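You operate a simulated robot arm through the tools that you are given. There is no shell and no other tool. Be economical: measure what you need, move in short steps, check, and stop when the job is done.

Carry out the task below with a simulated two-armed robot. There is one attempt and no reset: what you move stays moved.

## Task
Take the cap off the blue-cap bottle marked "65" on the top of the packing counter and lay it down there.

The check looks at the end state, three seconds after you hand in, the way a careful person would. Anything else that was tipped, shoved, dropped, spilled or broken makes it a failure. Lids that push on must go on centred and level and be pressed home; caps that screw on are set level and turned clockwise until they are tight.

## Robot
Two 7-joint arms with two-finger parallel grippers on one trunk, on a base that drives. Base frame: it is fixed to the floor where the robot stands at the start and does not move with it; the origin is under the middle of the robot, x ahead of it, y to its left, z up. Units: m, rad, N and s.
The left shoulder is at the start at [-0.082, 0.119, 0.851], the right one opposite. With the tool pointing down near the work surface each hand reaches from about 0.16 to 0.58 m from the robot's upright axis, wherever it stands, measured 20 degrees to its own side. Payload 3.43 kg a hand.
The tool frame of a hand sits at the grasp point between the pads (the TCP): z along the fingers, y along the line on which they close. The tips reach 0.03 m beyond it. The gripper opens to 0.094 m. The fingers are 0.028 m wide and 0.01 m thick; the gripper's body (0.05 by 0.096 m) begins 0.055 m behind the TCP.
Orientation is told as [roll, pitch, yaw] about the base's x, y, z axes, in that order, counted from this pose: with the fingers straight down and closing along the base's y, the tool's x points along the base's -x, its y along +y and its z along -z.

## Interface
- The arms move only by the tool jog_arm. It takes "left_motion", "right_motion" or both (then of equal length, played together; a hand with none holds still); each is a list of rows, each a list of 7 numbers: the shift along the tool's x, y, z in m, then the turn, a rotation vector about the tool's x, y, z in rad, then the gripper command, from -1 (shut) to 1 (fully open), values between in proportion. In form: [[tx, ty, tz, wx, wy, wz, grip], ...]. A call has 1 to 12 rows; each row shifts and turns the commanded pose from where the row before left it, along the tool's axes as they then stand. Each row takes 0.2 s and may step no farther than 0.05 m and 0.15 rad from the row before; otherwise, or with a gripper value out of range, the whole call is refused. Where a pose cannot be reached the arm comes as near as it can. A force on the tool above 40 N (or 10 N above the force at the start of the call, whichever is more), or a blocked arm, ends the call early, and 0.2 s more pass. The fingers move at their own pace (about 0.153 m/s each) and stop on an object; they squeeze with about 21 N. The grip force told is the motor's: it shows also when the fingers shut on nothing. Time passes only in rows, and 0.2 s behind the last, so rows that do not move let the fingers close. The reply holds the time, the measured pose of the TCP, the force on the tool along the base axes, the opening and the grip force, in the units named above and with some noise, with the torque about the TCP (base axes, N m) and any sound that the robot's microphone picked up.
- Cameras (640 x 400 px; columns grow to the right, rows downward): "scene" is now at [0.0358, -0.0237, 1.5505]; the picture's right is [-0.25, -0.97, 0.00], its down [-0.75, 0.19, -0.64] and it looks along [0.62, -0.16, -0.77] (base axes); focal length 266 px, centre (320, 200). "left" rides on the left gripper at [0.076, -0.014, -0.102] in its tool frame; the picture's right is [0.18, 0.98, 0.00], its down [-0.75, 0.14, -0.64] and it looks along [-0.63, 0.12, 0.77] (tool axes); focal length 243 px, centre (320, 200). "right" rides on the right gripper at [0.076, 0.014, -0.103] in its tool frame; the picture's right is [-0.18, 0.98, 0.00], its down [-0.75, -0.14, -0.64] and it looks along [-0.63, -0.12, 0.77] (tool axes); focal length 243 px, centre (320, 200). There is no depth. A picture from a camera that has moved, and an enlarged one, comes with that camera's place and axes in the base frame and with its lens. The place of the scene camera against the robot may be out by one fixed shift of up to 0.012 m in any direction.
- camera(camera): a new picture of that camera. The clock stands still meanwhile.
- lift_body(by): slides the trunk up (or, below 0, down) by that many m; the arms and the scene camera ride with it, the base frame stays. It gives what a move gives, with no picture.
- drive_base(legs): drives the robot by 1 to 6 legs, each [ahead, left, turn to the left] in m, m and rad, along the robot's own axes; the way and the turn of a leg run together, so that a leg with both is an arc; at most 1.5 m and 3.142 rad a leg. The arms and the cameras ride along, it lands a little off, and it stops where it bumps. It gives what a move gives.
- head_to(pan, tilt): turns the head with the scene camera to pan (to the left, within 2.496 rad either way) and tilt (down, from -0.506 to 1.204), counted from straight ahead of the robot. It gives what a move gives.
- zoom(camera, box): a new picture of the part [left, top, right, bottom] of that camera's present view, enlarged. The clock stands still meanwhile.
- hand_in(): hands the job in; it is judged then, once.

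Work in short steps. Places have to be worked out from the pictures, the camera data and where the tool is seen: move nearer, look again, correct. Check each grasp and each placing, and mend what went wrong. You have 120 turns and 92 pictures in all, those below and enlarged ones among them. Open the grippers and draw the arms clear of the work before you hand the job in, unless the task says otherwise; then end with one line.

The tools are called after "Request:" as name(argument=value, ...) on one line, values as JSON. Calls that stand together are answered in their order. jog_arm: Moves the arms, as the interface text tells. Its arguments: {"type":"object","properties":{"left_motion":{"type":"array","items":{"type":"array","items":{"type":"number"}}},"right_motion":{"type":"array","items":{"type":"array","items":{"type":"number"}}}},"required":[]} The other tools are called the same way: lift_body (by) slides the trunk up or down; drive_base (legs) drives the base; head_to (pan, tilt) turns the head that bears the scene camera; camera (camera) takes a picture; zoom (camera, box) takes an enlarged picture of a part of a camera's view; hand_in () hands the job in.

At the start:

```text
clock: 0.0
left_position: [0.2963, 0.0248, 1.1685]
left_ee_rot: [-0.001, 0.002, 0.001]
left_wrist_force: [0.2, 0.9, 0.0]
left_moment: [-0.02, -0.01, -0.02]
left_finger_gap: 0.094
left_grip_force: 0.0
right_position: [0.3209, -0.2849, 1.1413]
right_ee_rot: [0.0, 0.0, 0.0]
right_wrist_force: [0.2, 0.3, 0.0]
right_moment: [0.02, 0.01, 0.01]
right_finger_gap: 0.0938
right_grip_force: 0.1
trunk travel left (down, up): [-0.275, 0.06]
robot x, y, heading: [-0.0004, -0.0019, 0.001]
head pan, tilt: [-0.255, 0.881]
```

scene: 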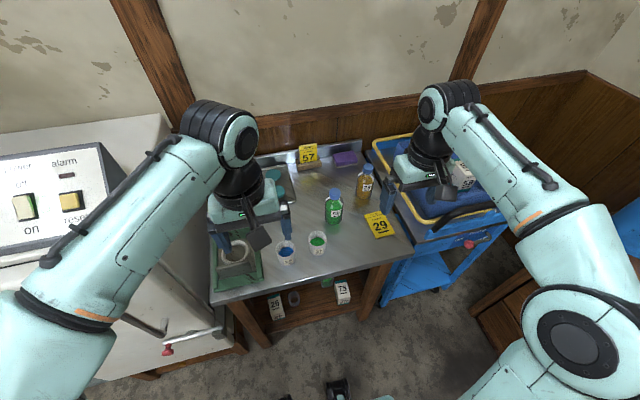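
right: 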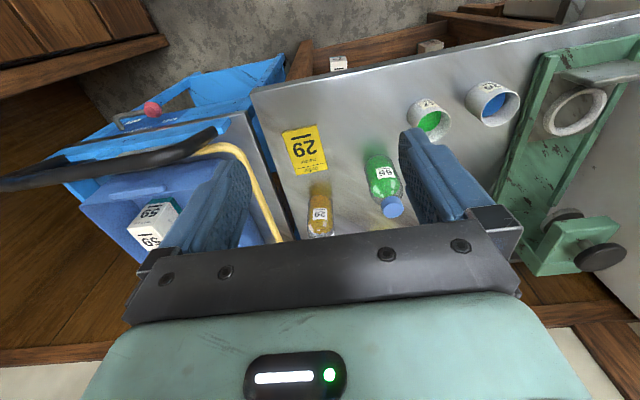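
left: 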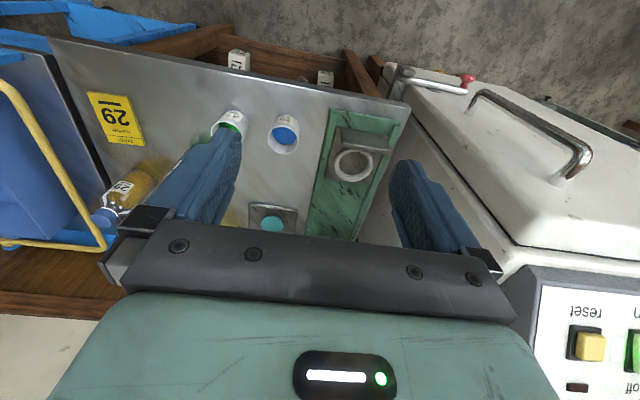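

I see two bottles with blue caps (green and amber liquid). I zoom in to read the labels.

Request:
zoom(camera="scene", box=[240, 140, 420, 260])

Request:
zoom(camera="right", box=[270, 130, 430, 240])

```text
3.33 times, centred on (330, 200) of scene
camera zoom: at [0.0358, -0.0237, 1.5505], right [-0.25, -0.97, 0.0], down [-0.75, 0.19, -0.64], along [0.62, -0.16, -0.77], focal length 887 px, centre (287, 200)
```

zoom: 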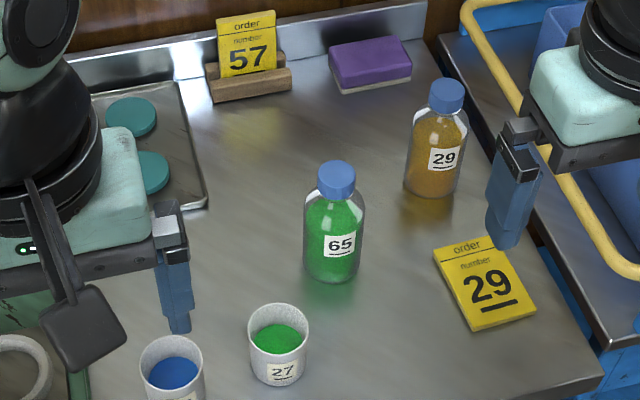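

```text
3.64 times, centred on (350, 185) of right
camera zoom: at [0.2455, -0.2713, 1.2439], right [0.18, 0.98, 0.0], down [0.75, -0.14, 0.64], along [0.63, -0.12, -0.77], focal length 882 px, centre (211, 254)
```

zoom: 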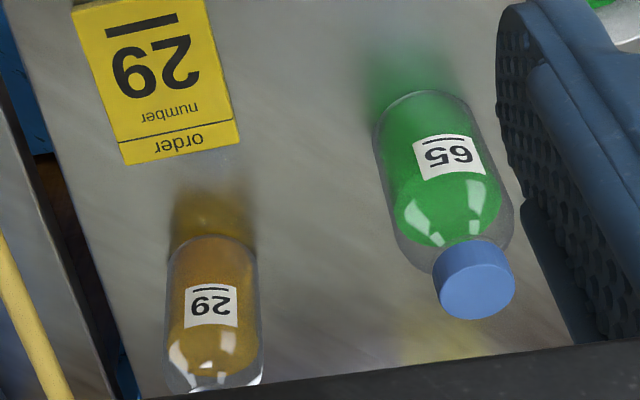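

Target is the green "65" bottle, cap near (0.54,-0.20,0.935), counter top near z 0.825. The near edge is at about x 0.355. I look down to see whether the base can drive closer.

Request:
head_to(pan=0.0, tilt=1.2)

Request:
camera(camera="scene")

```text
clock: 0.8
left_position: [0.2965, 0.025, 1.1685]
left_ee_rot: [0.001, -0.001, 0.001]
left_wrist_force: [0.1, 0.2, 0.2]
left_moment: [0.02, -0.02, 0.03]
left_finger_gap: 0.0938
left_grip_force: 0.1
right_position: [0.3214, -0.2854, 1.1422]
right_ee_rot: [0.0, 0.001, -0.001]
right_wrist_force: [1.1, 0.1, 0.2]
right_moment: [-0.01, -0.03, 0.0]
right_finger_gap: 0.0939
right_grip_force: 0.1
trunk travel left (down, up): [-0.275, 0.06]
robot x, y, heading: [-0.0006, 0.0018, -0.004]
head pan, tilt: [0.0, 1.201]
```

```text
86 pictures are left
camera scene: at [0.0176, -0.0045, 1.5293], right [0.0, -1.0, 0.0], down [-0.93, 0.0, -0.36], along [0.36, 0.0, -0.93], focal length 266 px, centre (320, 200)
```

scene: 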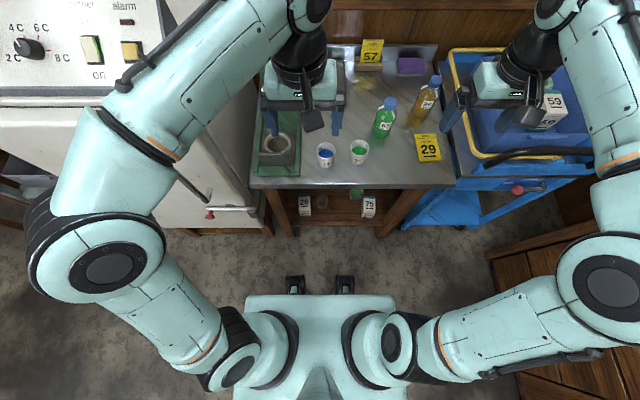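

The base has clear room (front near x 0.15, counter legs near 0.37). I drive 0.13 ahead and 0.08 to the right.

Request:
drive_base(legs=[[0.13, -0.08, 0]])

Request:
head_to(pan=-0.1, tilt=1.0)

Request:
camera(camera="scene")

Request:
camera(camera="right")

```text
clock: 2.2
left_position: [0.4266, -0.0531, 1.1692]
left_ee_rot: [-0.001, -0.001, 0.003]
left_wrist_force: [0.0, 0.7, 0.6]
left_moment: [0.0, 0.01, 0.01]
left_finger_gap: 0.0941
left_grip_force: 0.0
right_position: [0.4524, -0.364, 1.142]
right_ee_rot: [0.0, 0.001, 0.003]
right_wrist_force: [0.6, 0.1, -0.5]
right_moment: [0.02, 0.03, -0.01]
right_finger_gap: 0.094
right_grip_force: 0.1
trunk travel left (down, up): [-0.275, 0.06]
robot x, y, heading: [0.1311, -0.0824, 0.001]
head pan, tilt: [0.0, 1.201]
```

```text
clock: 2.9
left_position: [0.4254, -0.0537, 1.1688]
left_ee_rot: [0.0, 0.0, 0.002]
left_wrist_force: [0.1, -0.2, -0.5]
left_moment: [0.05, 0.02, -0.02]
left_finger_gap: 0.094
left_grip_force: 0.0
right_position: [0.453, -0.3633, 1.142]
right_ee_rot: [0.0, 0.001, 0.004]
right_wrist_force: [0.2, -0.4, -0.6]
right_moment: [-0.04, 0.03, -0.01]
right_finger_gap: 0.0942
right_grip_force: 0.0
trunk travel left (down, up): [-0.275, 0.06]
robot x, y, heading: [0.1279, -0.0802, 0.003]
head pan, tilt: [-0.099, 1.0]
```

```text
85 pictures are left
camera scene: at [0.1604, -0.0907, 1.5418], right [-0.1, -1.0, 0.0], down [-0.84, 0.08, -0.54], along [0.54, -0.05, -0.84], focal length 266 px, centre (320, 200)
```

scene: 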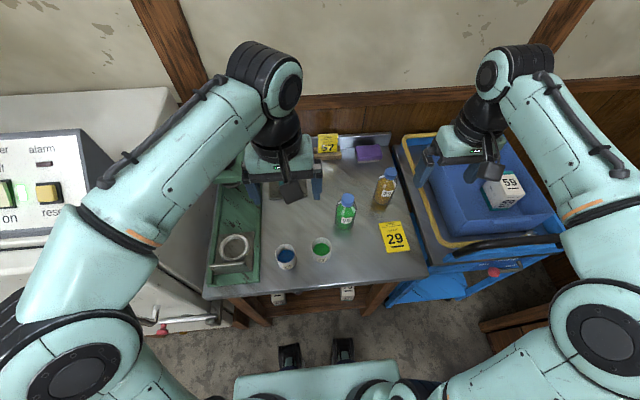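

```text
84 pictures are left
camera right: at [0.3758, -0.3499, 1.244], right [0.18, 0.98, 0.0], down [0.75, -0.14, 0.64], along [0.63, -0.12, -0.77], focal length 243 px, centre (320, 200)
```

right: 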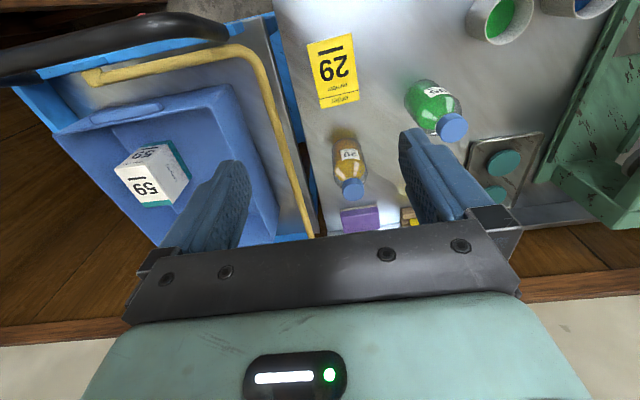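

The cap position is confirmed at (0.538,-0.2025,0.935). I turn the left hand +90° in yaw, as the first step to pointing its fingers at -y, so that it can hold the bottle's body from the left.

Request:
jog_arm(left_motion=[[0, 0, 0, 0, 0, -0.1428, 1], [0, 0, 0, 0, 0, -0.1428, 1], [0, 0, 0, 0, 0, -0.1428, 1], [0, 0, 0, 0, 0, -0.1428, 1], [0, 0, 0, 0, 0, -0.1428, 1], [0, 0, 0, 0, 0, -0.1428, 1], [0, 0, 0, 0, 0, -0.1428, 1], [0, 0, 0, 0, 0, -0.1428, 1], [0, 0, 0, 0, 0, -0.1428, 1], [0, 0, 0, 0, 0, -0.1428, 1], [0, 0, 0, 0, 0, -0.1428, 1]])

```text
clock: 5.3
left_position: [0.425, -0.0525, 1.1697]
left_ee_rot: [-0.002, -0.001, 1.579]
left_wrist_force: [-0.1, -0.1, 0.2]
left_moment: [-0.02, 0.0, -0.04]
left_finger_gap: 0.094
left_grip_force: 0.1
right_position: [0.4519, -0.3645, 1.1423]
right_ee_rot: [0.0, 0.001, 0.005]
right_wrist_force: [0.4, -0.3, 0.3]
right_moment: [0.01, -0.03, -0.02]
right_finger_gap: 0.094
right_grip_force: 0.2
trunk travel left (down, up): [-0.275, 0.06]
robot x, y, heading: [0.1307, -0.0787, -0.0]
head pan, tilt: [-0.099, 1.0]
```

Yaw worked. Now I tilt about tool y by about 1.37 rad so that the fingers point to -y and a little down.

Request:
jog_arm(left_motion=[[0, 0, 0, 0, 0.137, 0, 1], [0, 0, 0, 0, 0.137, 0, 1], [0, 0, 0, 0, 0.137, 0, 1], [0, 0, 0, 0, 0.137, 0, 1], [0, 0, 0, 0, 0.137, 0, 1], [0, 0, 0, 0, 0.137, 0, 1], [0, 0, 0, 0, 0.137, 0, 1], [0, 0, 0, 0, 0.137, 0, 1], [0, 0, 0, 0, 0.137, 0, 1], [0, 0, 0, 0, 0.137, 0, 1]])

Request:
camera(camera="left")

Request:
camera(camera="scene")

```text
clock: 7.5
left_position: [0.4257, -0.0523, 1.1682]
left_ee_rot: [-0.004, 1.373, 1.571]
left_wrist_force: [-0.1, -0.9, 0.5]
left_moment: [-0.02, -0.01, -0.01]
left_finger_gap: 0.094
left_grip_force: 0.1
right_position: [0.4517, -0.363, 1.1416]
right_ee_rot: [0.0, -0.002, 0.003]
right_wrist_force: [-0.7, -0.8, 0.3]
right_moment: [0.02, -0.03, -0.01]
right_finger_gap: 0.094
right_grip_force: 0.0
trunk travel left (down, up): [-0.275, 0.06]
robot x, y, heading: [0.1319, -0.0798, 0.005]
head pan, tilt: [-0.099, 1.0]
```

```text
83 pictures are left
camera left: at [0.4389, 0.0338, 1.2633], right [-0.98, -0.04, 0.18], down [-0.14, 0.78, -0.61], along [-0.12, -0.63, -0.77], focal length 243 px, centre (320, 200)
```

left: 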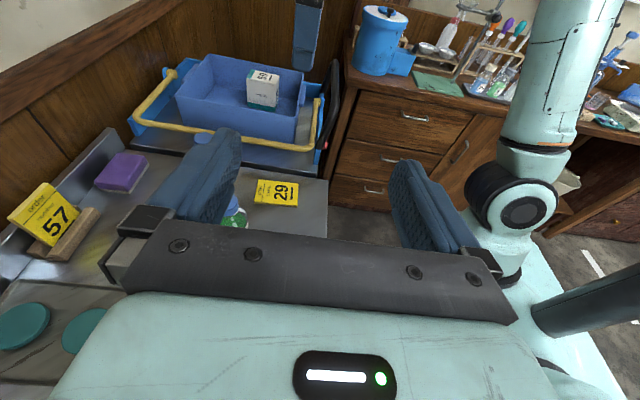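

```text
82 pictures are left
camera scene: at [0.1607, -0.0907, 1.5418], right [-0.1, -1.0, 0.0], down [-0.84, 0.08, -0.54], along [0.54, -0.05, -0.84], focal length 266 px, centre (320, 200)
```

scene: 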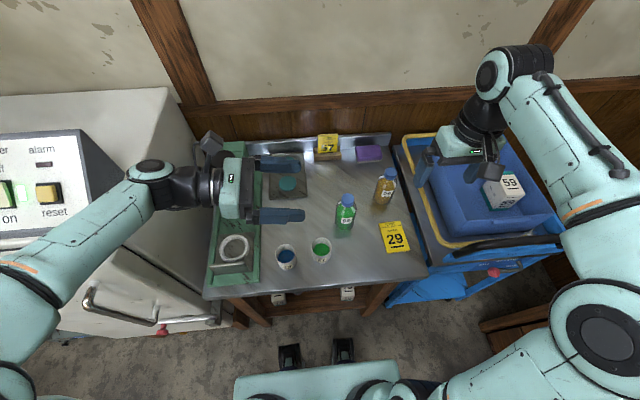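

The left hand reached this pose easily. I raise the trunk so the elbow stays high, then bring the hand to the x of the bottle, still at y -0.05.

Request:
lift_body(by=0.05)

Request:
jog_arm(left_motion=[[0, -0.04, 0, 0, 0, 0, 1], [0, -0.04, 0, 0, 0, 0, 1], [0, -0.032, 0, 0, 0, 0, 1], [-0.049, 0, 0.01, 0, 0, 0, 1], [-0.049, 0, 0.01, 0, 0, 0, 1], [-0.049, 0, 0.01, 0, 0, 0, 1], [-0.039, 0, 0.008, 0, 0, 0, 1]])

Request:
camera(camera="scene")

Request:
camera(camera="left")

```text
clock: 8.4
left_position: [0.4251, -0.0535, 1.218]
left_ee_rot: [-0.002, 1.37, 1.574]
left_wrist_force: [-0.4, -1.3, 0.3]
left_moment: [-0.02, 0.0, 0.01]
left_finger_gap: 0.094
left_grip_force: 0.1
right_position: [0.4517, -0.3628, 1.192]
right_ee_rot: [-0.001, 0.0, 0.005]
right_wrist_force: [0.6, -0.6, 0.3]
right_moment: [-0.03, -0.01, -0.02]
right_finger_gap: 0.0939
right_grip_force: 0.2
trunk travel left (down, up): [-0.325, 0.01]
robot x, y, heading: [0.1288, -0.0827, 0.002]
head pan, tilt: [-0.099, 1.0]
```

```text
clock: 10.1
left_position: [0.5376, -0.0524, 1.025]
left_ee_rot: [-0.002, 1.37, 1.57]
left_wrist_force: [0.4, 0.3, -0.3]
left_moment: [-0.03, 0.02, -0.03]
left_finger_gap: 0.094
left_grip_force: 0.1
right_position: [0.4523, -0.3636, 1.1927]
right_ee_rot: [0.001, 0.001, 0.002]
right_wrist_force: [0.8, 0.0, -0.4]
right_moment: [-0.03, -0.02, -0.01]
right_finger_gap: 0.0942
right_grip_force: 0.2
trunk travel left (down, up): [-0.325, 0.01]
robot x, y, heading: [0.1292, -0.0765, -0.0]
head pan, tilt: [-0.099, 1.0]
```

```text
81 pictures are left
camera scene: at [0.1603, -0.0905, 1.5961], right [-0.1, -1.0, 0.0], down [-0.84, 0.08, -0.54], along [0.54, -0.05, -0.84], focal length 266 px, centre (320, 200)
```

scene: 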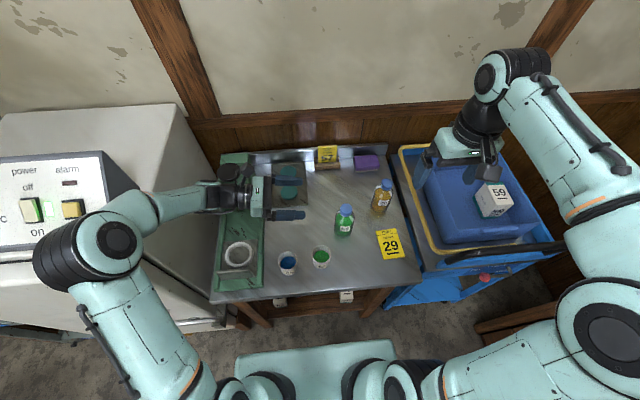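

```text
80 pictures are left
camera left: at [0.5513, 0.0345, 1.1203], right [-0.98, -0.04, 0.18], down [-0.14, 0.78, -0.61], along [-0.12, -0.63, -0.77], focal length 243 px, centre (320, 200)
```

left: 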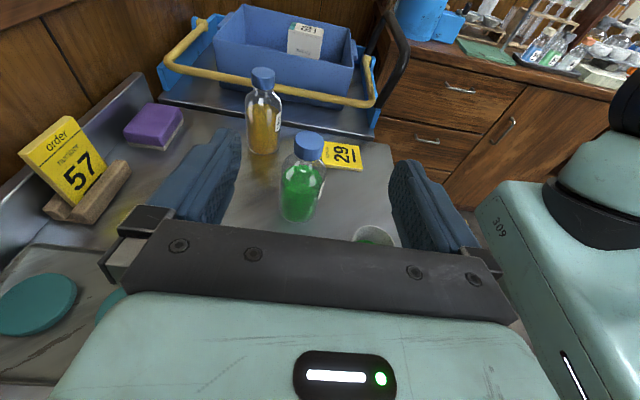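

The bottle is nicely lined up (left camera gives x 0.5386, y -0.198). I lower the hand toward (0.538,-0.11,0.90) with the gripper partly open, to stay clear of the cup.

Request:
jog_arm(left_motion=[[-0.037, 0, 0.0272, 0, 0, 0, 0.6], [-0.037, 0, 0.0272, 0, 0, 0, 0.6], [-0.037, 0, 0.0272, 0, 0, 0, 0.6]])

Request:
camera(camera="scene")

Request:
camera(camera="left")

```text
clock: 10.8
left_position: [0.539, -0.1109, 0.8984]
left_ee_rot: [-0.002, 1.371, 1.574]
left_wrist_force: [0.5, -0.8, 0.5]
left_moment: [-0.03, -0.02, -0.02]
left_finger_gap: 0.0753
left_grip_force: 0.1
right_position: [0.4519, -0.364, 1.1922]
right_ee_rot: [0.002, 0.0, 0.003]
right_wrist_force: [0.5, -0.7, -0.1]
right_moment: [0.0, 0.02, -0.03]
right_finger_gap: 0.0939
right_grip_force: 0.1
trunk travel left (down, up): [-0.325, 0.01]
robot x, y, heading: [0.1308, -0.0744, 0.005]
head pan, tilt: [-0.099, 1.0]
```

```text
79 pictures are left
camera scene: at [0.1604, -0.091, 1.5961], right [-0.1, -1.0, 0.0], down [-0.84, 0.08, -0.54], along [0.54, -0.05, -0.84], focal length 266 px, centre (320, 200)
```

scene: 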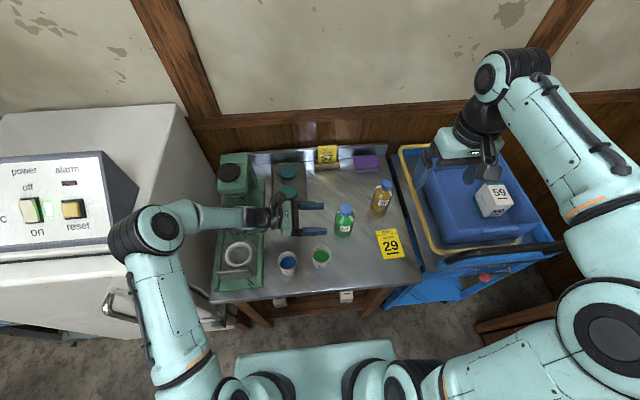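

```text
78 pictures are left
camera left: at [0.5525, -0.0247, 0.995], right [-0.98, -0.04, 0.18], down [-0.14, 0.78, -0.61], along [-0.12, -0.63, -0.77], focal length 243 px, centre (320, 200)
```

left: 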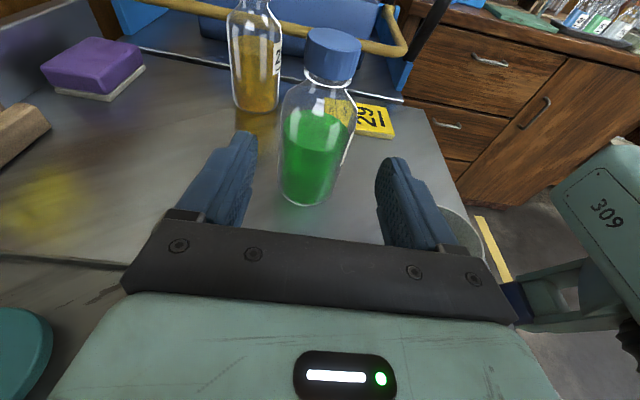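

I need the counter height more exactly before going lower, so I zoom the scene camera on the bottle.

Request:
zoom(camera="scene", box=[260, 170, 420, 270])

Request:
zoom(camera="left", box=[200, 20, 440, 220])

```text
4.00 times, centred on (340, 220) of scene
camera zoom: at [0.1604, -0.091, 1.5961], right [-0.1, -1.0, 0.0], down [-0.84, 0.08, -0.54], along [0.54, -0.05, -0.84], focal length 1064 px, centre (240, 120)
```

zoom: 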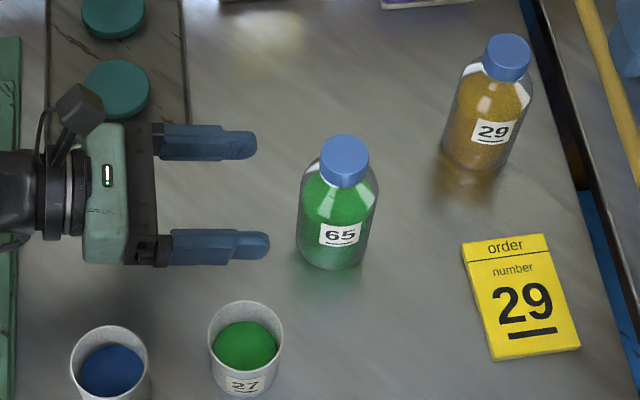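

```text
2.00 times, centred on (320, 120) of left
camera zoom: at [0.5525, -0.0247, 0.995], right [-0.98, -0.04, 0.18], down [-0.14, 0.78, -0.61], along [-0.12, -0.63, -0.77], focal length 485 px, centre (320, 360)
```

zoom: 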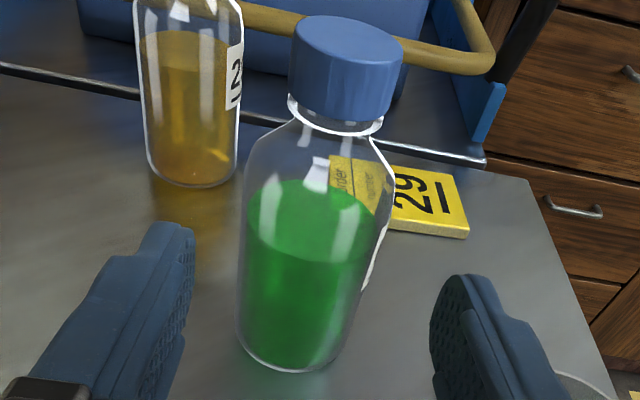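

The cap sits at x 0.5388, y -0.2025; the body runs up to about z 0.895 and the counter is about 0.81. I go down to z 0.868 and slide the fingers forward around the body.

Request:
jog_arm(left_motion=[[-0.0297, 0, 0.006, 0, 0, 0, 0.6], [0.006, 0, 0.0295, 0, 0, 0, 0.6], [0.006, 0, 0.0295, 0, 0, 0, 0.6], [0.0058, 0, 0.0295, 0, 0, 0, 0.6]])

Request:
camera(camera="left")

Request:
zoom(camera="scene", box=[260, 170, 420, 270])

```text
clock: 11.8
left_position: [0.538, -0.2009, 0.8726]
left_ee_rot: [-0.003, 1.37, 1.57]
left_wrist_force: [1.7, -0.2, 0.4]
left_moment: [-0.01, -0.01, 0.02]
left_finger_gap: 0.0754
left_grip_force: 0.0
right_position: [0.4521, -0.3649, 1.1912]
right_ee_rot: [0.0, 0.0, 0.003]
right_wrist_force: [0.4, -0.7, 0.6]
right_moment: [0.04, 0.01, -0.03]
right_finger_gap: 0.0941
right_grip_force: 0.1
trunk travel left (down, up): [-0.325, 0.01]
robot x, y, heading: [0.1268, -0.0835, 0.005]
head pan, tilt: [-0.099, 1.0]
```

```text
75 pictures are left
camera left: at [0.5514, -0.1147, 0.968], right [-0.98, -0.04, 0.18], down [-0.14, 0.78, -0.61], along [-0.12, -0.63, -0.77], focal length 243 px, centre (320, 200)
```

left: 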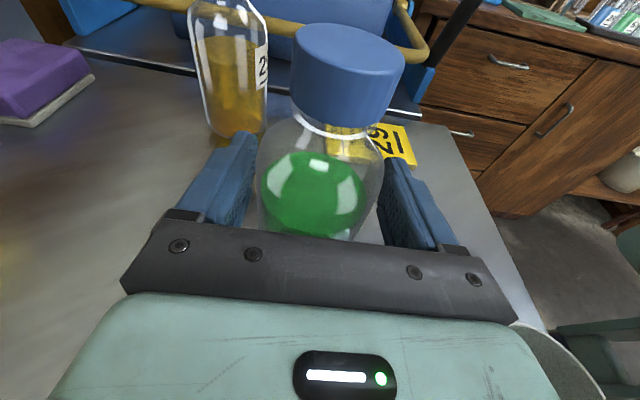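

```text
4.00 times, centred on (340, 220) of scene
camera zoom: at [0.16, -0.0915, 1.5961], right [-0.1, -1.0, 0.0], down [-0.84, 0.08, -0.54], along [0.54, -0.05, -0.84], focal length 1064 px, centre (240, 120)
```

zoom: 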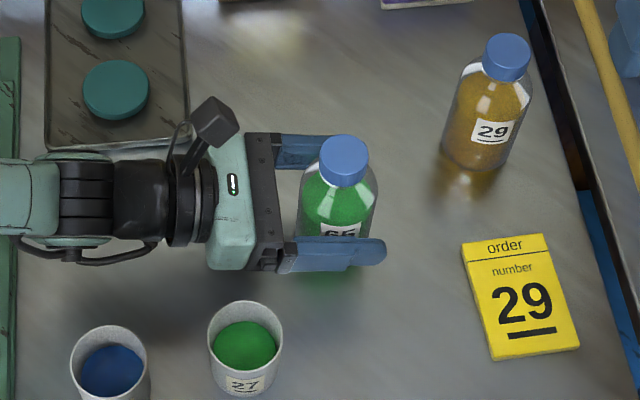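

The fingers straddle the bottle body cleanly. I close the left gripper.

Request:
jog_arm(left_motion=[[0, 0, 0, 0, 0, 0, 0.3], [0, 0, 0, 0, 0, 0, 0.1], [0, 0, 0, 0, 0, 0, -0.2], [0, 0, 0, 0, 0, 0, -0.5], [0, 0, 0, 0, 0, 0, -0.5]])

Request:
camera(camera="left")

```text
clock: 13.1
left_position: [0.5382, -0.2003, 0.8727]
left_ee_rot: [-0.001, 1.371, 1.572]
left_wrist_force: [1.7, -1.4, 2.8]
left_moment: [-0.03, -0.03, 0.01]
left_finger_gap: 0.0635
left_grip_force: 20.6
right_position: [0.4524, -0.3625, 1.1919]
right_ee_rot: [0.001, -0.002, 0.003]
right_wrist_force: [-0.1, 0.3, -0.3]
right_moment: [0.0, 0.01, 0.0]
right_finger_gap: 0.0941
right_grip_force: 0.0
trunk travel left (down, up): [-0.325, 0.01]
robot x, y, heading: [0.1261, -0.0764, 0.008]
head pan, tilt: [-0.099, 1.0]
```

```text
73 pictures are left
camera left: at [0.5513, -0.1141, 0.9682], right [-0.98, -0.04, 0.18], down [-0.14, 0.78, -0.61], along [-0.12, -0.63, -0.77], focal length 243 px, centre (320, 200)
```

left: 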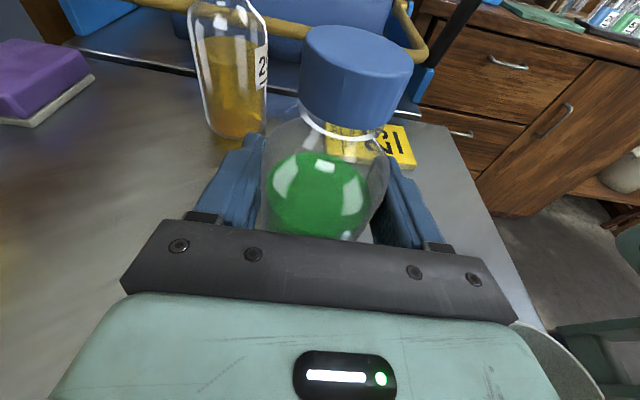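

The bottle is held (gap 0.0635, 20.6 N), cap now about (0.536,-0.2025). I bring the right hand over the cap at hover height with a smaller opening.

Request:
jog_arm(right_motion=[[-0.0168, 0.0323, 0, 0, 0, 0, 0.2], [-0.0168, 0.0323, 0, 0, 0, 0, 0.2], [-0.0168, 0.0323, 0, 0, 0, 0, 0.2], [-0.0168, 0.0323, 0, 0, 0, 0, 0.2], [-0.0168, 0.0323, 0, 0, 0, 0, 0.2], [0, 0, 0.048, 0, 0, 0, 0.2], [0, 0, 0.048, 0, 0, 0, 0.2], [0, 0, 0.046, 0, 0, 0, 0.2], [0, 0, 0, 0, 0, 0, 0.2]])

Request:
camera(camera="right")

Request:
camera(camera="left")

Request:
zoom(camera="scene", box=[260, 170, 420, 270])

```text
clock: 15.1
left_position: [0.5373, -0.2001, 0.8722]
left_ee_rot: [-0.005, 1.371, 1.569]
left_wrist_force: [0.7, -0.4, 4.3]
left_moment: [0.07, 0.08, -0.03]
left_finger_gap: 0.0635
left_grip_force: 21.1
right_position: [0.5335, -0.2026, 1.0539]
right_ee_rot: [0.0, 0.0, 0.003]
right_wrist_force: [-0.8, -0.8, -0.1]
right_moment: [-0.01, -0.04, 0.0]
right_finger_gap: 0.0563
right_grip_force: 0.2
trunk travel left (down, up): [-0.325, 0.01]
robot x, y, heading: [0.1293, -0.0798, 0.008]
head pan, tilt: [-0.099, 1.0]
```

```text
72 pictures are left
camera right: at [0.4579, -0.1891, 1.1545], right [0.18, 0.98, 0.0], down [0.75, -0.14, 0.64], along [0.63, -0.12, -0.77], focal length 243 px, centre (320, 200)
```

right: 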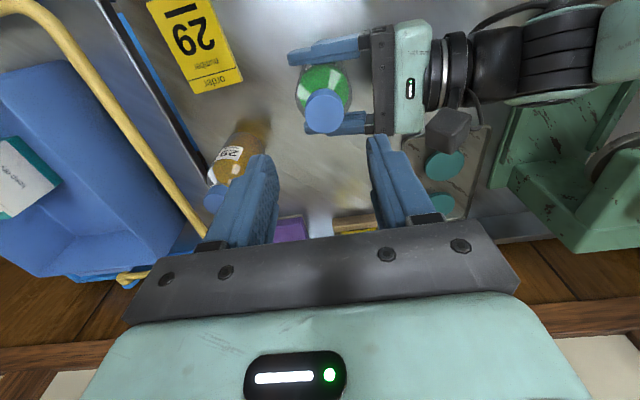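

```text
71 pictures are left
camera left: at [0.5512, -0.1139, 0.968], right [-0.98, -0.04, 0.18], down [-0.14, 0.78, -0.61], along [-0.12, -0.63, -0.77], focal length 243 px, centre (320, 200)
```

left: 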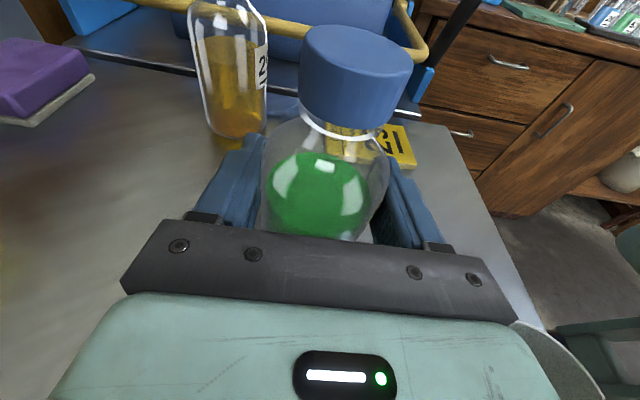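

```text
4.00 times, centred on (340, 220) of scene
camera zoom: at [0.1597, -0.0907, 1.5961], right [-0.1, -1.0, 0.0], down [-0.84, 0.08, -0.54], along [0.54, -0.05, -0.84], focal length 1064 px, centre (240, 120)
```

zoom: 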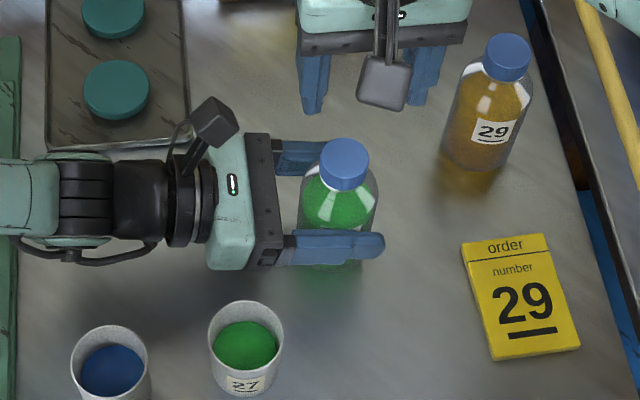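

The right camera puts the cap at (0.535,-0.20). I fine-correct and descend part of the way.

Request:
jog_arm(right_motion=[[-0.0015, 0.0015, 0.035, 0, 0, 0, 0.2], [0, 0, 0.035, 0, 0, 0, 0.2], [0, 0, 0, 0, 0, 0, 0.2]])

Request:
camera(camera="right")

Request:
camera(camera="left")

Request:
zoom(camera="scene", box=[260, 170, 420, 270])

```text
clock: 15.8
left_position: [0.5388, -0.2009, 0.8726]
left_ee_rot: [-0.001, 1.372, 1.572]
left_wrist_force: [1.4, -0.2, 3.4]
left_moment: [0.07, 0.08, 0.0]
left_finger_gap: 0.0637
left_grip_force: 21.2
right_position: [0.5362, -0.1998, 0.9792]
right_ee_rot: [-0.001, 0.001, 0.004]
right_wrist_force: [0.8, -0.1, 0.5]
right_moment: [0.02, 0.01, -0.03]
right_finger_gap: 0.0565
right_grip_force: 0.0
trunk travel left (down, up): [-0.325, 0.01]
robot x, y, heading: [0.1314, -0.0794, 0.006]
head pan, tilt: [-0.099, 1.0]
```

```text
69 pictures are left
camera right: at [0.461, -0.1868, 1.0809], right [0.18, 0.98, 0.0], down [0.75, -0.14, 0.64], along [0.63, -0.12, -0.77], focal length 243 px, centre (320, 200)
```

right: 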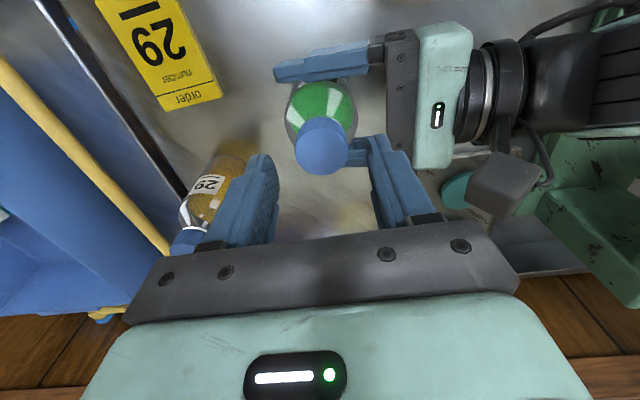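

```text
68 pictures are left
camera left: at [0.5512, -0.114, 0.968], right [-0.98, -0.04, 0.18], down [-0.14, 0.78, -0.61], along [-0.12, -0.63, -0.77], focal length 243 px, centre (320, 200)
```

left: 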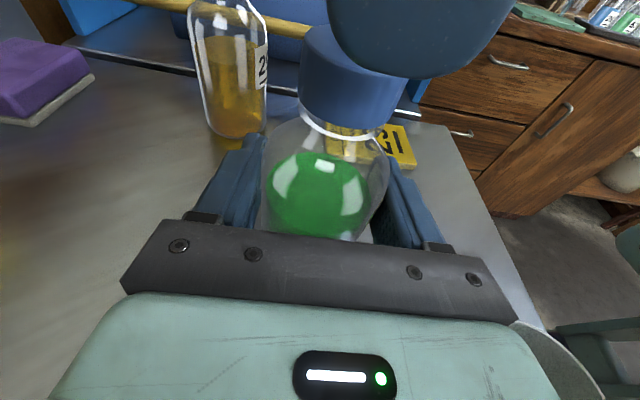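

```text
4.00 times, centred on (340, 220) of scene
camera zoom: at [0.1598, -0.0907, 1.5961], right [-0.1, -1.0, 0.0], down [-0.84, 0.08, -0.54], along [0.54, -0.05, -0.84], focal length 1064 px, centre (240, 120)
```

zoom: 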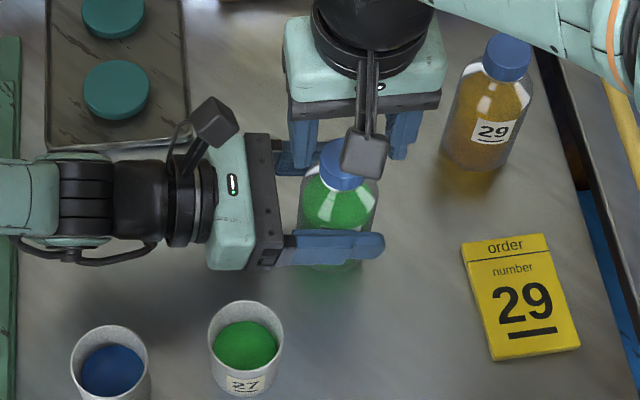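

The estimates differ slightly (x 0.528–0.536), so I zoom in with the right camera to settle it.

Request:
zoom(camera="right", box=[240, 70, 400, 230])

Request:
zoom(camera="left", box=[220, 0, 540, 200])

```text
2.50 times, centred on (320, 150) of right
camera zoom: at [0.461, -0.1868, 1.0809], right [0.18, 0.98, 0.0], down [0.75, -0.14, 0.64], along [0.63, -0.12, -0.77], focal length 606 px, centre (320, 325)
```

zoom: 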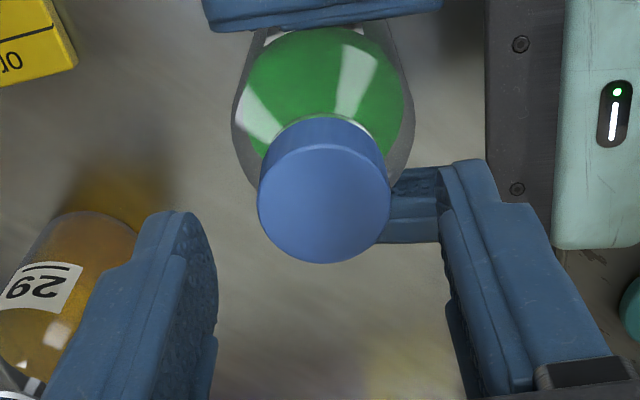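

```text
2.00 times, centred on (380, 100) of left
camera zoom: at [0.5512, -0.114, 0.968], right [-0.98, -0.04, 0.18], down [-0.14, 0.78, -0.61], along [-0.12, -0.63, -0.77], focal length 485 px, centre (200, 400)
```

zoom: 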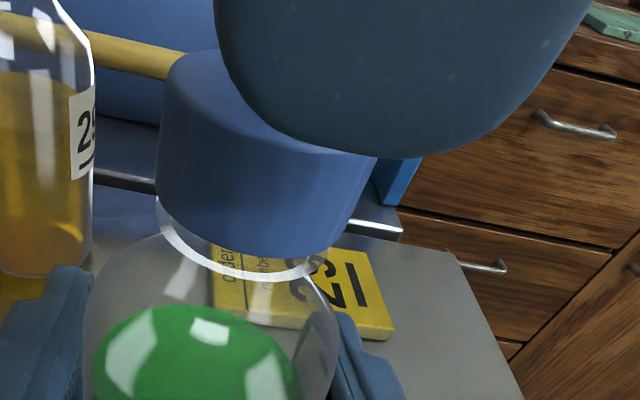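

The zoom shows the cap is centred on the tool axis (within about 2 mm). I descend to z about 0.950 and close the right gripper on the cap.

Request:
jog_arm(right_motion=[[0, 0, 0.015, 0, 0, 0, 0.2], [0, 0, 0.014, 0, 0, 0, 0.2], [0, 0, 0, 0, 0, 0, 0.0], [0, 0, 0, 0, 0, 0, -0.3], [0, 0, 0, 0, 0, 0, -0.8], [0, 0, 0, 0, 0, 0, -0.8]])

Request:
zoom(camera="scene", box=[260, 170, 420, 270])

Request:
camera(camera="left")

```text
clock: 17.2
left_position: [0.5379, -0.2002, 0.8723]
left_ee_rot: [0.0, 1.369, 1.573]
left_wrist_force: [1.3, -1.4, 2.8]
left_moment: [0.19, -0.02, 0.04]
left_finger_gap: 0.0633
left_grip_force: 21.0
right_position: [0.5371, -0.1993, 0.9515]
right_ee_rot: [-0.001, 0.0, 0.005]
right_wrist_force: [0.3, 2.6, -0.3]
right_moment: [0.07, -0.02, 0.01]
right_finger_gap: 0.0334
right_grip_force: 20.8
trunk travel left (down, up): [-0.325, 0.01]
robot x, y, heading: [0.1283, -0.0787, 0.002]
head pan, tilt: [-0.099, 1.0]
```

```text
4.00 times, centred on (340, 220) of scene
camera zoom: at [0.16, -0.0907, 1.5961], right [-0.1, -1.0, 0.0], down [-0.84, 0.08, -0.54], along [0.54, -0.05, -0.84], focal length 1064 px, centre (240, 120)
```

zoom: 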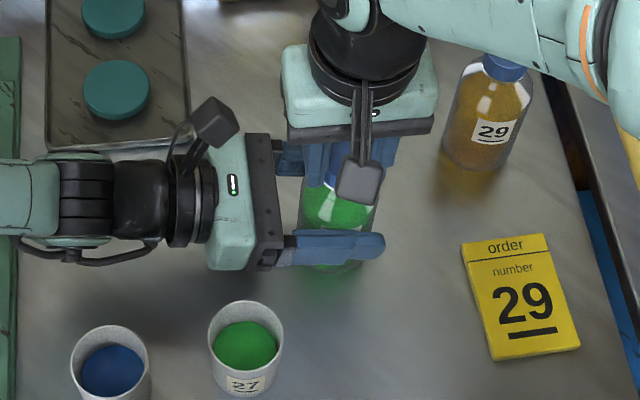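

```text
63 pictures are left
camera left: at [0.5512, -0.1141, 0.9679], right [-0.98, -0.04, 0.18], down [-0.14, 0.78, -0.61], along [-0.12, -0.63, -0.77], focal length 243 px, centre (320, 200)
```

left: 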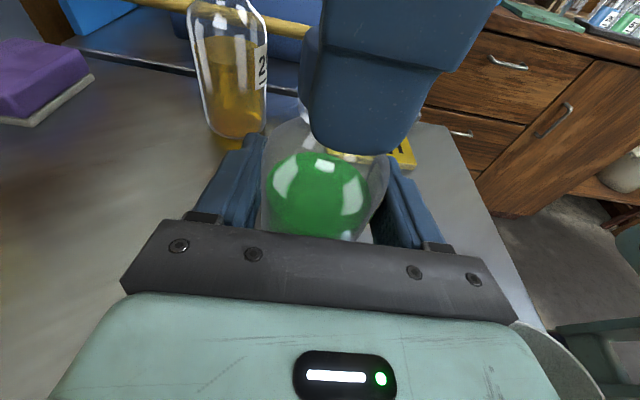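

Cap gripped (gap 0.0334). I turn it anticlockwise seen from above (+yaw) by about 1.1 rad.

Request:
jog_arm(right_motion=[[0, 0, 0, 0, 0, -0.1, -0.8], [0, 0, 0, 0, 0, -0.14, -0.8], [0, 0, 0, 0, 0, -0.14, -0.8], [0, 0, 0, 0, 0, -0.14, -0.8], [0, 0, 0, 0, 0, -0.14, -0.8], [0, 0, 0, 0, 0, -0.14, -0.8], [0, 0, 0, 0, 0, -0.14, -0.8], [0, 0, 0, 0, 0, -0.14, -0.8]])

Request:
camera(camera="left")

```text
clock: 19.1
left_position: [0.5372, -0.2005, 0.8727]
left_ee_rot: [-0.001, 1.37, 1.574]
left_wrist_force: [-1.1, 1.3, 1.7]
left_moment: [-0.26, 0.11, 0.06]
left_finger_gap: 0.0639
left_grip_force: 21.1
right_position: [0.5372, -0.2007, 0.9502]
right_ee_rot: [-0.002, 0.0, 1.086]
right_wrist_force: [0.4, -3.2, 0.3]
right_moment: [-0.09, -0.01, 0.0]
right_finger_gap: 0.0334
right_grip_force: 21.3
trunk travel left (down, up): [-0.325, 0.01]
robot x, y, heading: [0.1295, -0.0808, 0.002]
head pan, tilt: [-0.099, 1.0]
```

```text
62 pictures are left
camera left: at [0.5511, -0.114, 0.9679], right [-0.98, -0.04, 0.18], down [-0.14, 0.78, -0.61], along [-0.12, -0.63, -0.77], focal length 243 px, centre (320, 200)
```

left: 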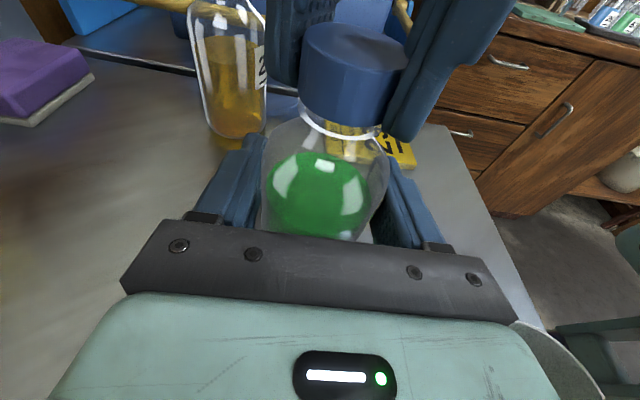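

The turn went through and the bottle did not move. I keep turning another 1.5 rad to see the torque response and any rise.

Request:
jog_arm(right_motion=[[0, 0, 0, 0, 0, -0.14, -0.8], [0, 0, 0, 0, 0, -0.14, -0.8], [0, 0, 0, 0, 0, -0.14, -0.8], [0, 0, 0, 0, 0, -0.14, -0.8], [0, 0, 0, 0, 0, -0.14, -0.8], [0, 0, 0, 0, 0, -0.14, -0.8], [0, 0, 0, 0, 0, -0.14, -0.8], [0, 0, 0, 0, 0, -0.14, -0.8], [0, 0, 0, 0, 0, -0.14, -0.8], [0, 0, 0, 0, 0, -0.14, -0.8]])

Request:
camera(camera="left")

```text
clock: 21.2
left_position: [0.5375, -0.2008, 0.8724]
left_ee_rot: [0.001, 1.369, 1.573]
left_wrist_force: [-13.0, 8.0, 3.4]
left_moment: [-0.05, -0.39, -0.02]
left_finger_gap: 0.0635
left_grip_force: 20.8
right_position: [0.5373, -0.1991, 0.951]
right_ee_rot: [-0.002, 0.003, 2.486]
right_wrist_force: [12.2, -6.0, 1.2]
right_moment: [-0.24, -0.48, -0.05]
right_finger_gap: 0.0335
right_grip_force: 21.6
trunk travel left (down, up): [-0.325, 0.01]
robot x, y, heading: [0.132, -0.0821, 0.003]
head pan, tilt: [-0.099, 1.0]
```

```text
61 pictures are left
camera left: at [0.5507, -0.114, 0.9678], right [-0.98, -0.04, 0.18], down [-0.14, 0.78, -0.61], along [-0.12, -0.63, -0.77], focal length 243 px, centre (320, 200)
```

left: 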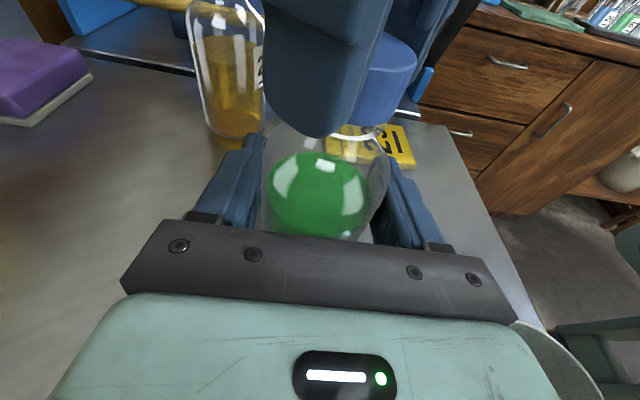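

Some sideways load built up (cap slightly off the tool axis), so I open, which lets it relax, and look at the cap.

Request:
jog_arm(right_motion=[[0, 0, 0, 0, 0, 0, 0.2], [0, 0, 0, 0, 0, 0, 0.2]])

Request:
zoom(camera="left", box=[220, 0, 540, 200])

Request:
camera(camera="right")

```text
clock: 21.9
left_position: [0.5378, -0.1993, 0.8728]
left_ee_rot: [-0.003, 1.37, 1.576]
left_wrist_force: [1.6, 0.2, 0.2]
left_moment: [-0.02, -0.01, 0.01]
left_finger_gap: 0.0634
left_grip_force: 21.1
right_position: [0.5358, -0.1995, 0.9516]
right_ee_rot: [0.001, -0.002, 2.484]
right_wrist_force: [-0.7, -0.5, 0.6]
right_moment: [0.01, -0.02, 0.01]
right_finger_gap: 0.0563
right_grip_force: 0.0
trunk travel left (down, up): [-0.325, 0.01]
robot x, y, heading: [0.1276, -0.0834, 0.002]
head pan, tilt: [-0.099, 1.0]
```

```text
2.00 times, centred on (380, 100) of left
camera zoom: at [0.5515, -0.1141, 0.9679], right [-0.98, -0.04, 0.18], down [-0.14, 0.78, -0.61], along [-0.12, -0.63, -0.77], focal length 485 px, centre (200, 400)
```

zoom: 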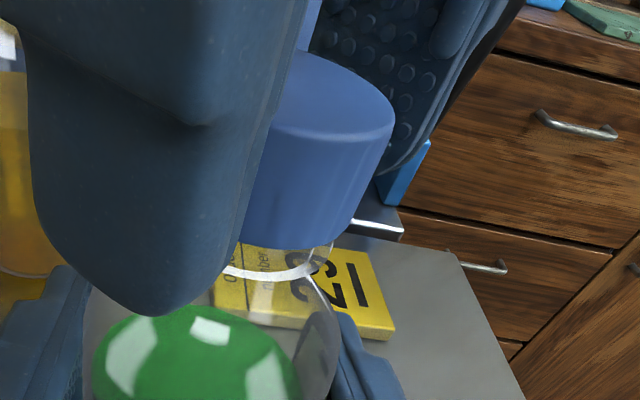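

```text
59 pictures are left
camera right: at [0.5888, -0.2584, 1.053], right [-0.75, -0.67, 0.0], down [-0.51, 0.57, 0.64], along [-0.43, 0.48, -0.77], focal length 243 px, centre (320, 200)
```

right: 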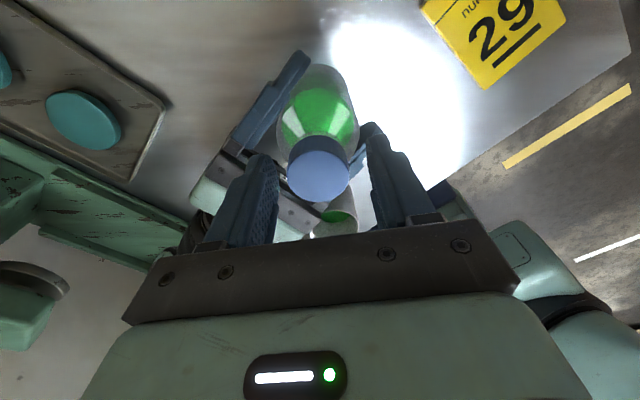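

The cap has clearly risen above the neck ring, so it is a screw thread and is coming off. I recentre by 4 mm along tool x and turn the open hand back.

Request:
jog_arm(right_motion=[[0.004, 0, 0, 0, 0, 0, 0.2], [0, 0, 0, 0, 0, 0.15, 0.2], [0, 0, 0, 0, 0, 0.15, 0.2], [0, 0, 0, 0, 0, 0.15, 0.2], [0, 0, 0, 0, 0, 0.15, 0.2], [0, 0, 0, 0, 0, 0.15, 0.2], [0, 0, 0, 0, 0, 0.15, 0.2], [0, 0, 0, 0, 0, 0.15, 0.2], [0, 0, 0, 0, 0, 0.15, 0.2], [0, 0, 0, 0, 0, 0.15, 0.2], [0, 0, 0, 0, 0, 0.15, 0.2], [0, 0, 0, 0, 0, 0.15, 0.2]])

Request:
jog_arm(right_motion=[[0, 0, 0, 0, 0, 0.15, 0.2], [0, 0, 0, 0, 0, 0.15, 0.2], [0, 0, 0, 0, 0, 0.15, 0.2], [0, 0, 0, 0, 0, 0.15, 0.2], [0, 0, 0, 0, 0, 0.15, 0.2], [0, 0, 0, 0, 0, 0, 0.2]])

Request:
camera(camera="right")

```text
clock: 24.4
left_position: [0.5377, -0.1999, 0.8721]
left_ee_rot: [0.001, 1.371, 1.573]
left_wrist_force: [-0.5, 0.7, -0.1]
left_moment: [0.09, 0.0, -0.03]
left_finger_gap: 0.0637
left_grip_force: 20.9
right_position: [0.5401, -0.2032, 0.9509]
right_ee_rot: [0.0, 0.0, 0.83]
right_wrist_force: [0.3, 0.6, 0.2]
right_moment: [0.01, 0.03, -0.02]
right_finger_gap: 0.0567
right_grip_force: 0.1
trunk travel left (down, up): [-0.325, 0.01]
robot x, y, heading: [0.1269, -0.0763, 0.003]
head pan, tilt: [-0.099, 1.0]
```

```text
clock: 25.9
left_position: [0.5378, -0.201, 0.8728]
left_ee_rot: [0.0, 1.37, 1.575]
left_wrist_force: [-0.2, -0.7, -0.1]
left_moment: [0.03, 0.01, 0.02]
left_finger_gap: 0.0634
left_grip_force: 21.1
right_position: [0.5395, -0.2034, 0.9527]
right_ee_rot: [-0.001, 0.0, 0.082]
right_wrist_force: [-1.1, -0.1, -0.9]
right_moment: [0.03, -0.01, -0.02]
right_finger_gap: 0.0562
right_grip_force: 0.1
trunk travel left (down, up): [-0.325, 0.01]
robot x, y, heading: [0.1305, -0.0772, 0.004]
head pan, tilt: [-0.099, 1.0]
```

```text
58 pictures are left
camera right: at [0.4634, -0.1953, 1.0538], right [0.1, 0.99, 0.0], down [0.76, -0.08, 0.64], along [0.64, -0.07, -0.77], focal length 243 px, centre (320, 200)
```

right: 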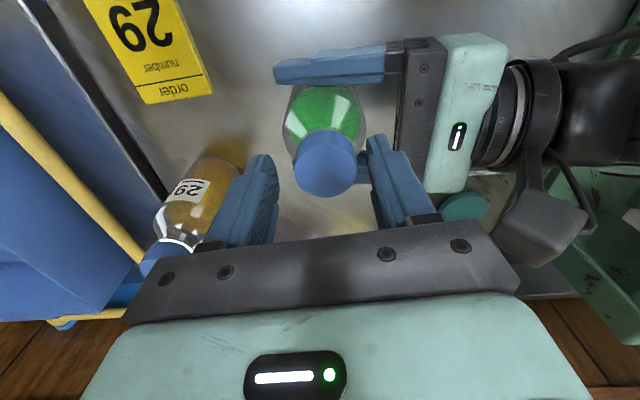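

The cap is again nearly centred; I nudge by 1.5–2 mm, grip and turn again.

Request:
jog_arm(right_motion=[[0.0015, 0.002, 0, 0, 0, 0, 0.2], [0, 0, 0, 0, 0, 0, -0.3], [0, 0, 0, 0, 0, 0, -0.8], [0, 0, 0, 0, 0, -0.14, -0.8], [0, 0, 0, 0, 0, -0.14, -0.8], [0, 0, 0, 0, 0, -0.14, -0.8], [0, 0, 0, 0, 0, -0.14, -0.8], [0, 0, 0, 0, 0, -0.14, -0.8], [0, 0, 0, 0, 0, -0.14, -0.8], [0, 0, 0, 0, 0, -0.14, -0.8], [0, 0, 0, 0, 0, -0.14, -0.8]])

Request:
jog_arm(right_motion=[[0, 0, 0, 0, 0, -0.14, -0.8], [0, 0, 0, 0, 0, -0.14, -0.8], [0, 0, 0, 0, 0, -0.14, -0.8], [0, 0, 0, 0, 0, -0.14, -0.8], [0, 0, 0, 0, 0, -0.14, -0.8], [0, 0, 0, 0, 0, -0.14, -0.8], [0, 0, 0, 0, 0, -0.14, -0.8], [0, 0, 0, 0, 0, -0.14, -0.8], [0, 0, 0, 0, 0, -0.14, -0.8]])

Request:
camera(camera="left")

```text
clock: 28.2
left_position: [0.5377, -0.2012, 0.8728]
left_ee_rot: [-0.003, 1.37, 1.57]
left_wrist_force: [7.9, -11.7, -2.6]
left_moment: [0.26, 0.18, 0.06]
left_finger_gap: 0.0635
left_grip_force: 20.8
right_position: [0.5397, -0.201, 0.9521]
right_ee_rot: [-0.002, -0.001, 1.207]
right_wrist_force: [-6.2, 10.2, 10.7]
right_moment: [0.27, 0.11, -0.01]
right_finger_gap: 0.0333
right_grip_force: 21.0
trunk travel left (down, up): [-0.325, 0.01]
robot x, y, heading: [0.1328, -0.0835, 0.01]
head pan, tilt: [-0.099, 1.0]
```

```text
clock: 30.2
left_position: [0.5364, -0.1999, 0.8746]
left_ee_rot: [-0.004, 1.371, 1.568]
left_wrist_force: [5.1, -3.6, 1.3]
left_moment: [0.3, 0.21, 0.07]
left_finger_gap: 0.0637
left_grip_force: 20.6
right_position: [0.5388, -0.2008, 0.9489]
right_ee_rot: [0.003, -0.003, 2.466]
right_wrist_force: [-5.1, 5.8, -1.6]
right_moment: [0.06, 0.08, -0.07]
right_finger_gap: 0.0333
right_grip_force: 21.7
trunk travel left (down, up): [-0.325, 0.01]
robot x, y, heading: [0.1264, -0.0795, 0.008]
head pan, tilt: [-0.099, 1.0]
```

```text
57 pictures are left
camera left: at [0.5505, -0.1141, 0.9681], right [-0.98, -0.04, 0.18], down [-0.14, 0.78, -0.61], along [-0.12, -0.63, -0.77], focal length 243 px, centre (320, 200)
```

left: 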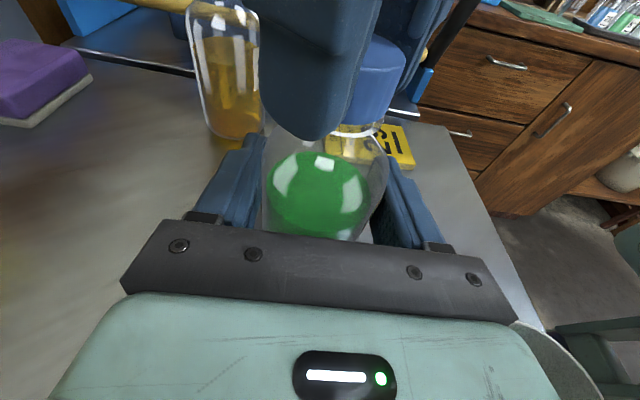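

Mid-turn the cap pushed the tool up by about 10 N, which has now dropped; it may be off the thread. I test with a slow small lift.

Request:
jog_arm(right_motion=[[0, 0, -0.002, 0, 0, 0, -0.8], [0, 0, -0.002, 0, 0, 0, -0.8], [0, 0, -0.002, 0, 0, 0, -0.8]])

Request:
zoom(camera="left", box=[220, 0, 540, 200])

```text
clock: 31.1
left_position: [0.5373, -0.2012, 0.8732]
left_ee_rot: [-0.002, 1.372, 1.57]
left_wrist_force: [1.3, 0.7, 4.4]
left_moment: [-0.3, 0.25, -0.04]
left_finger_gap: 0.0635
left_grip_force: 21.1
right_position: [0.5385, -0.2006, 0.9565]
right_ee_rot: [0.0, 0.003, 2.464]
right_wrist_force: [-2.1, -1.2, -1.8]
right_moment: [-0.04, 0.06, -0.01]
right_finger_gap: 0.033
right_grip_force: 20.9
trunk travel left (down, up): [-0.325, 0.01]
robot x, y, heading: [0.1264, -0.0806, 0.007]
head pan, tilt: [-0.099, 1.0]
```

```text
2.00 times, centred on (380, 100) of left
camera zoom: at [0.551, -0.1141, 0.9682], right [-0.98, -0.04, 0.18], down [-0.14, 0.78, -0.61], along [-0.12, -0.63, -0.77], focal length 485 px, centre (200, 400)
```

zoom: 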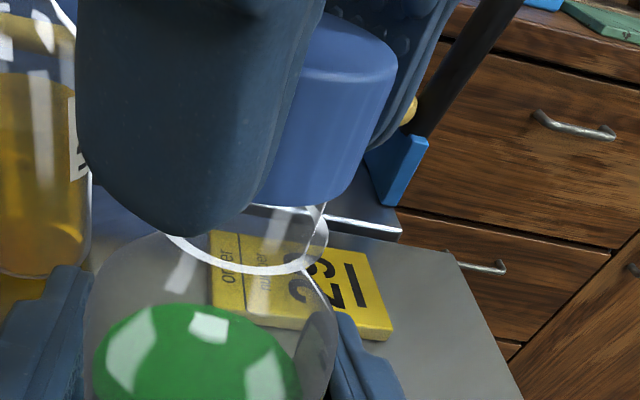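

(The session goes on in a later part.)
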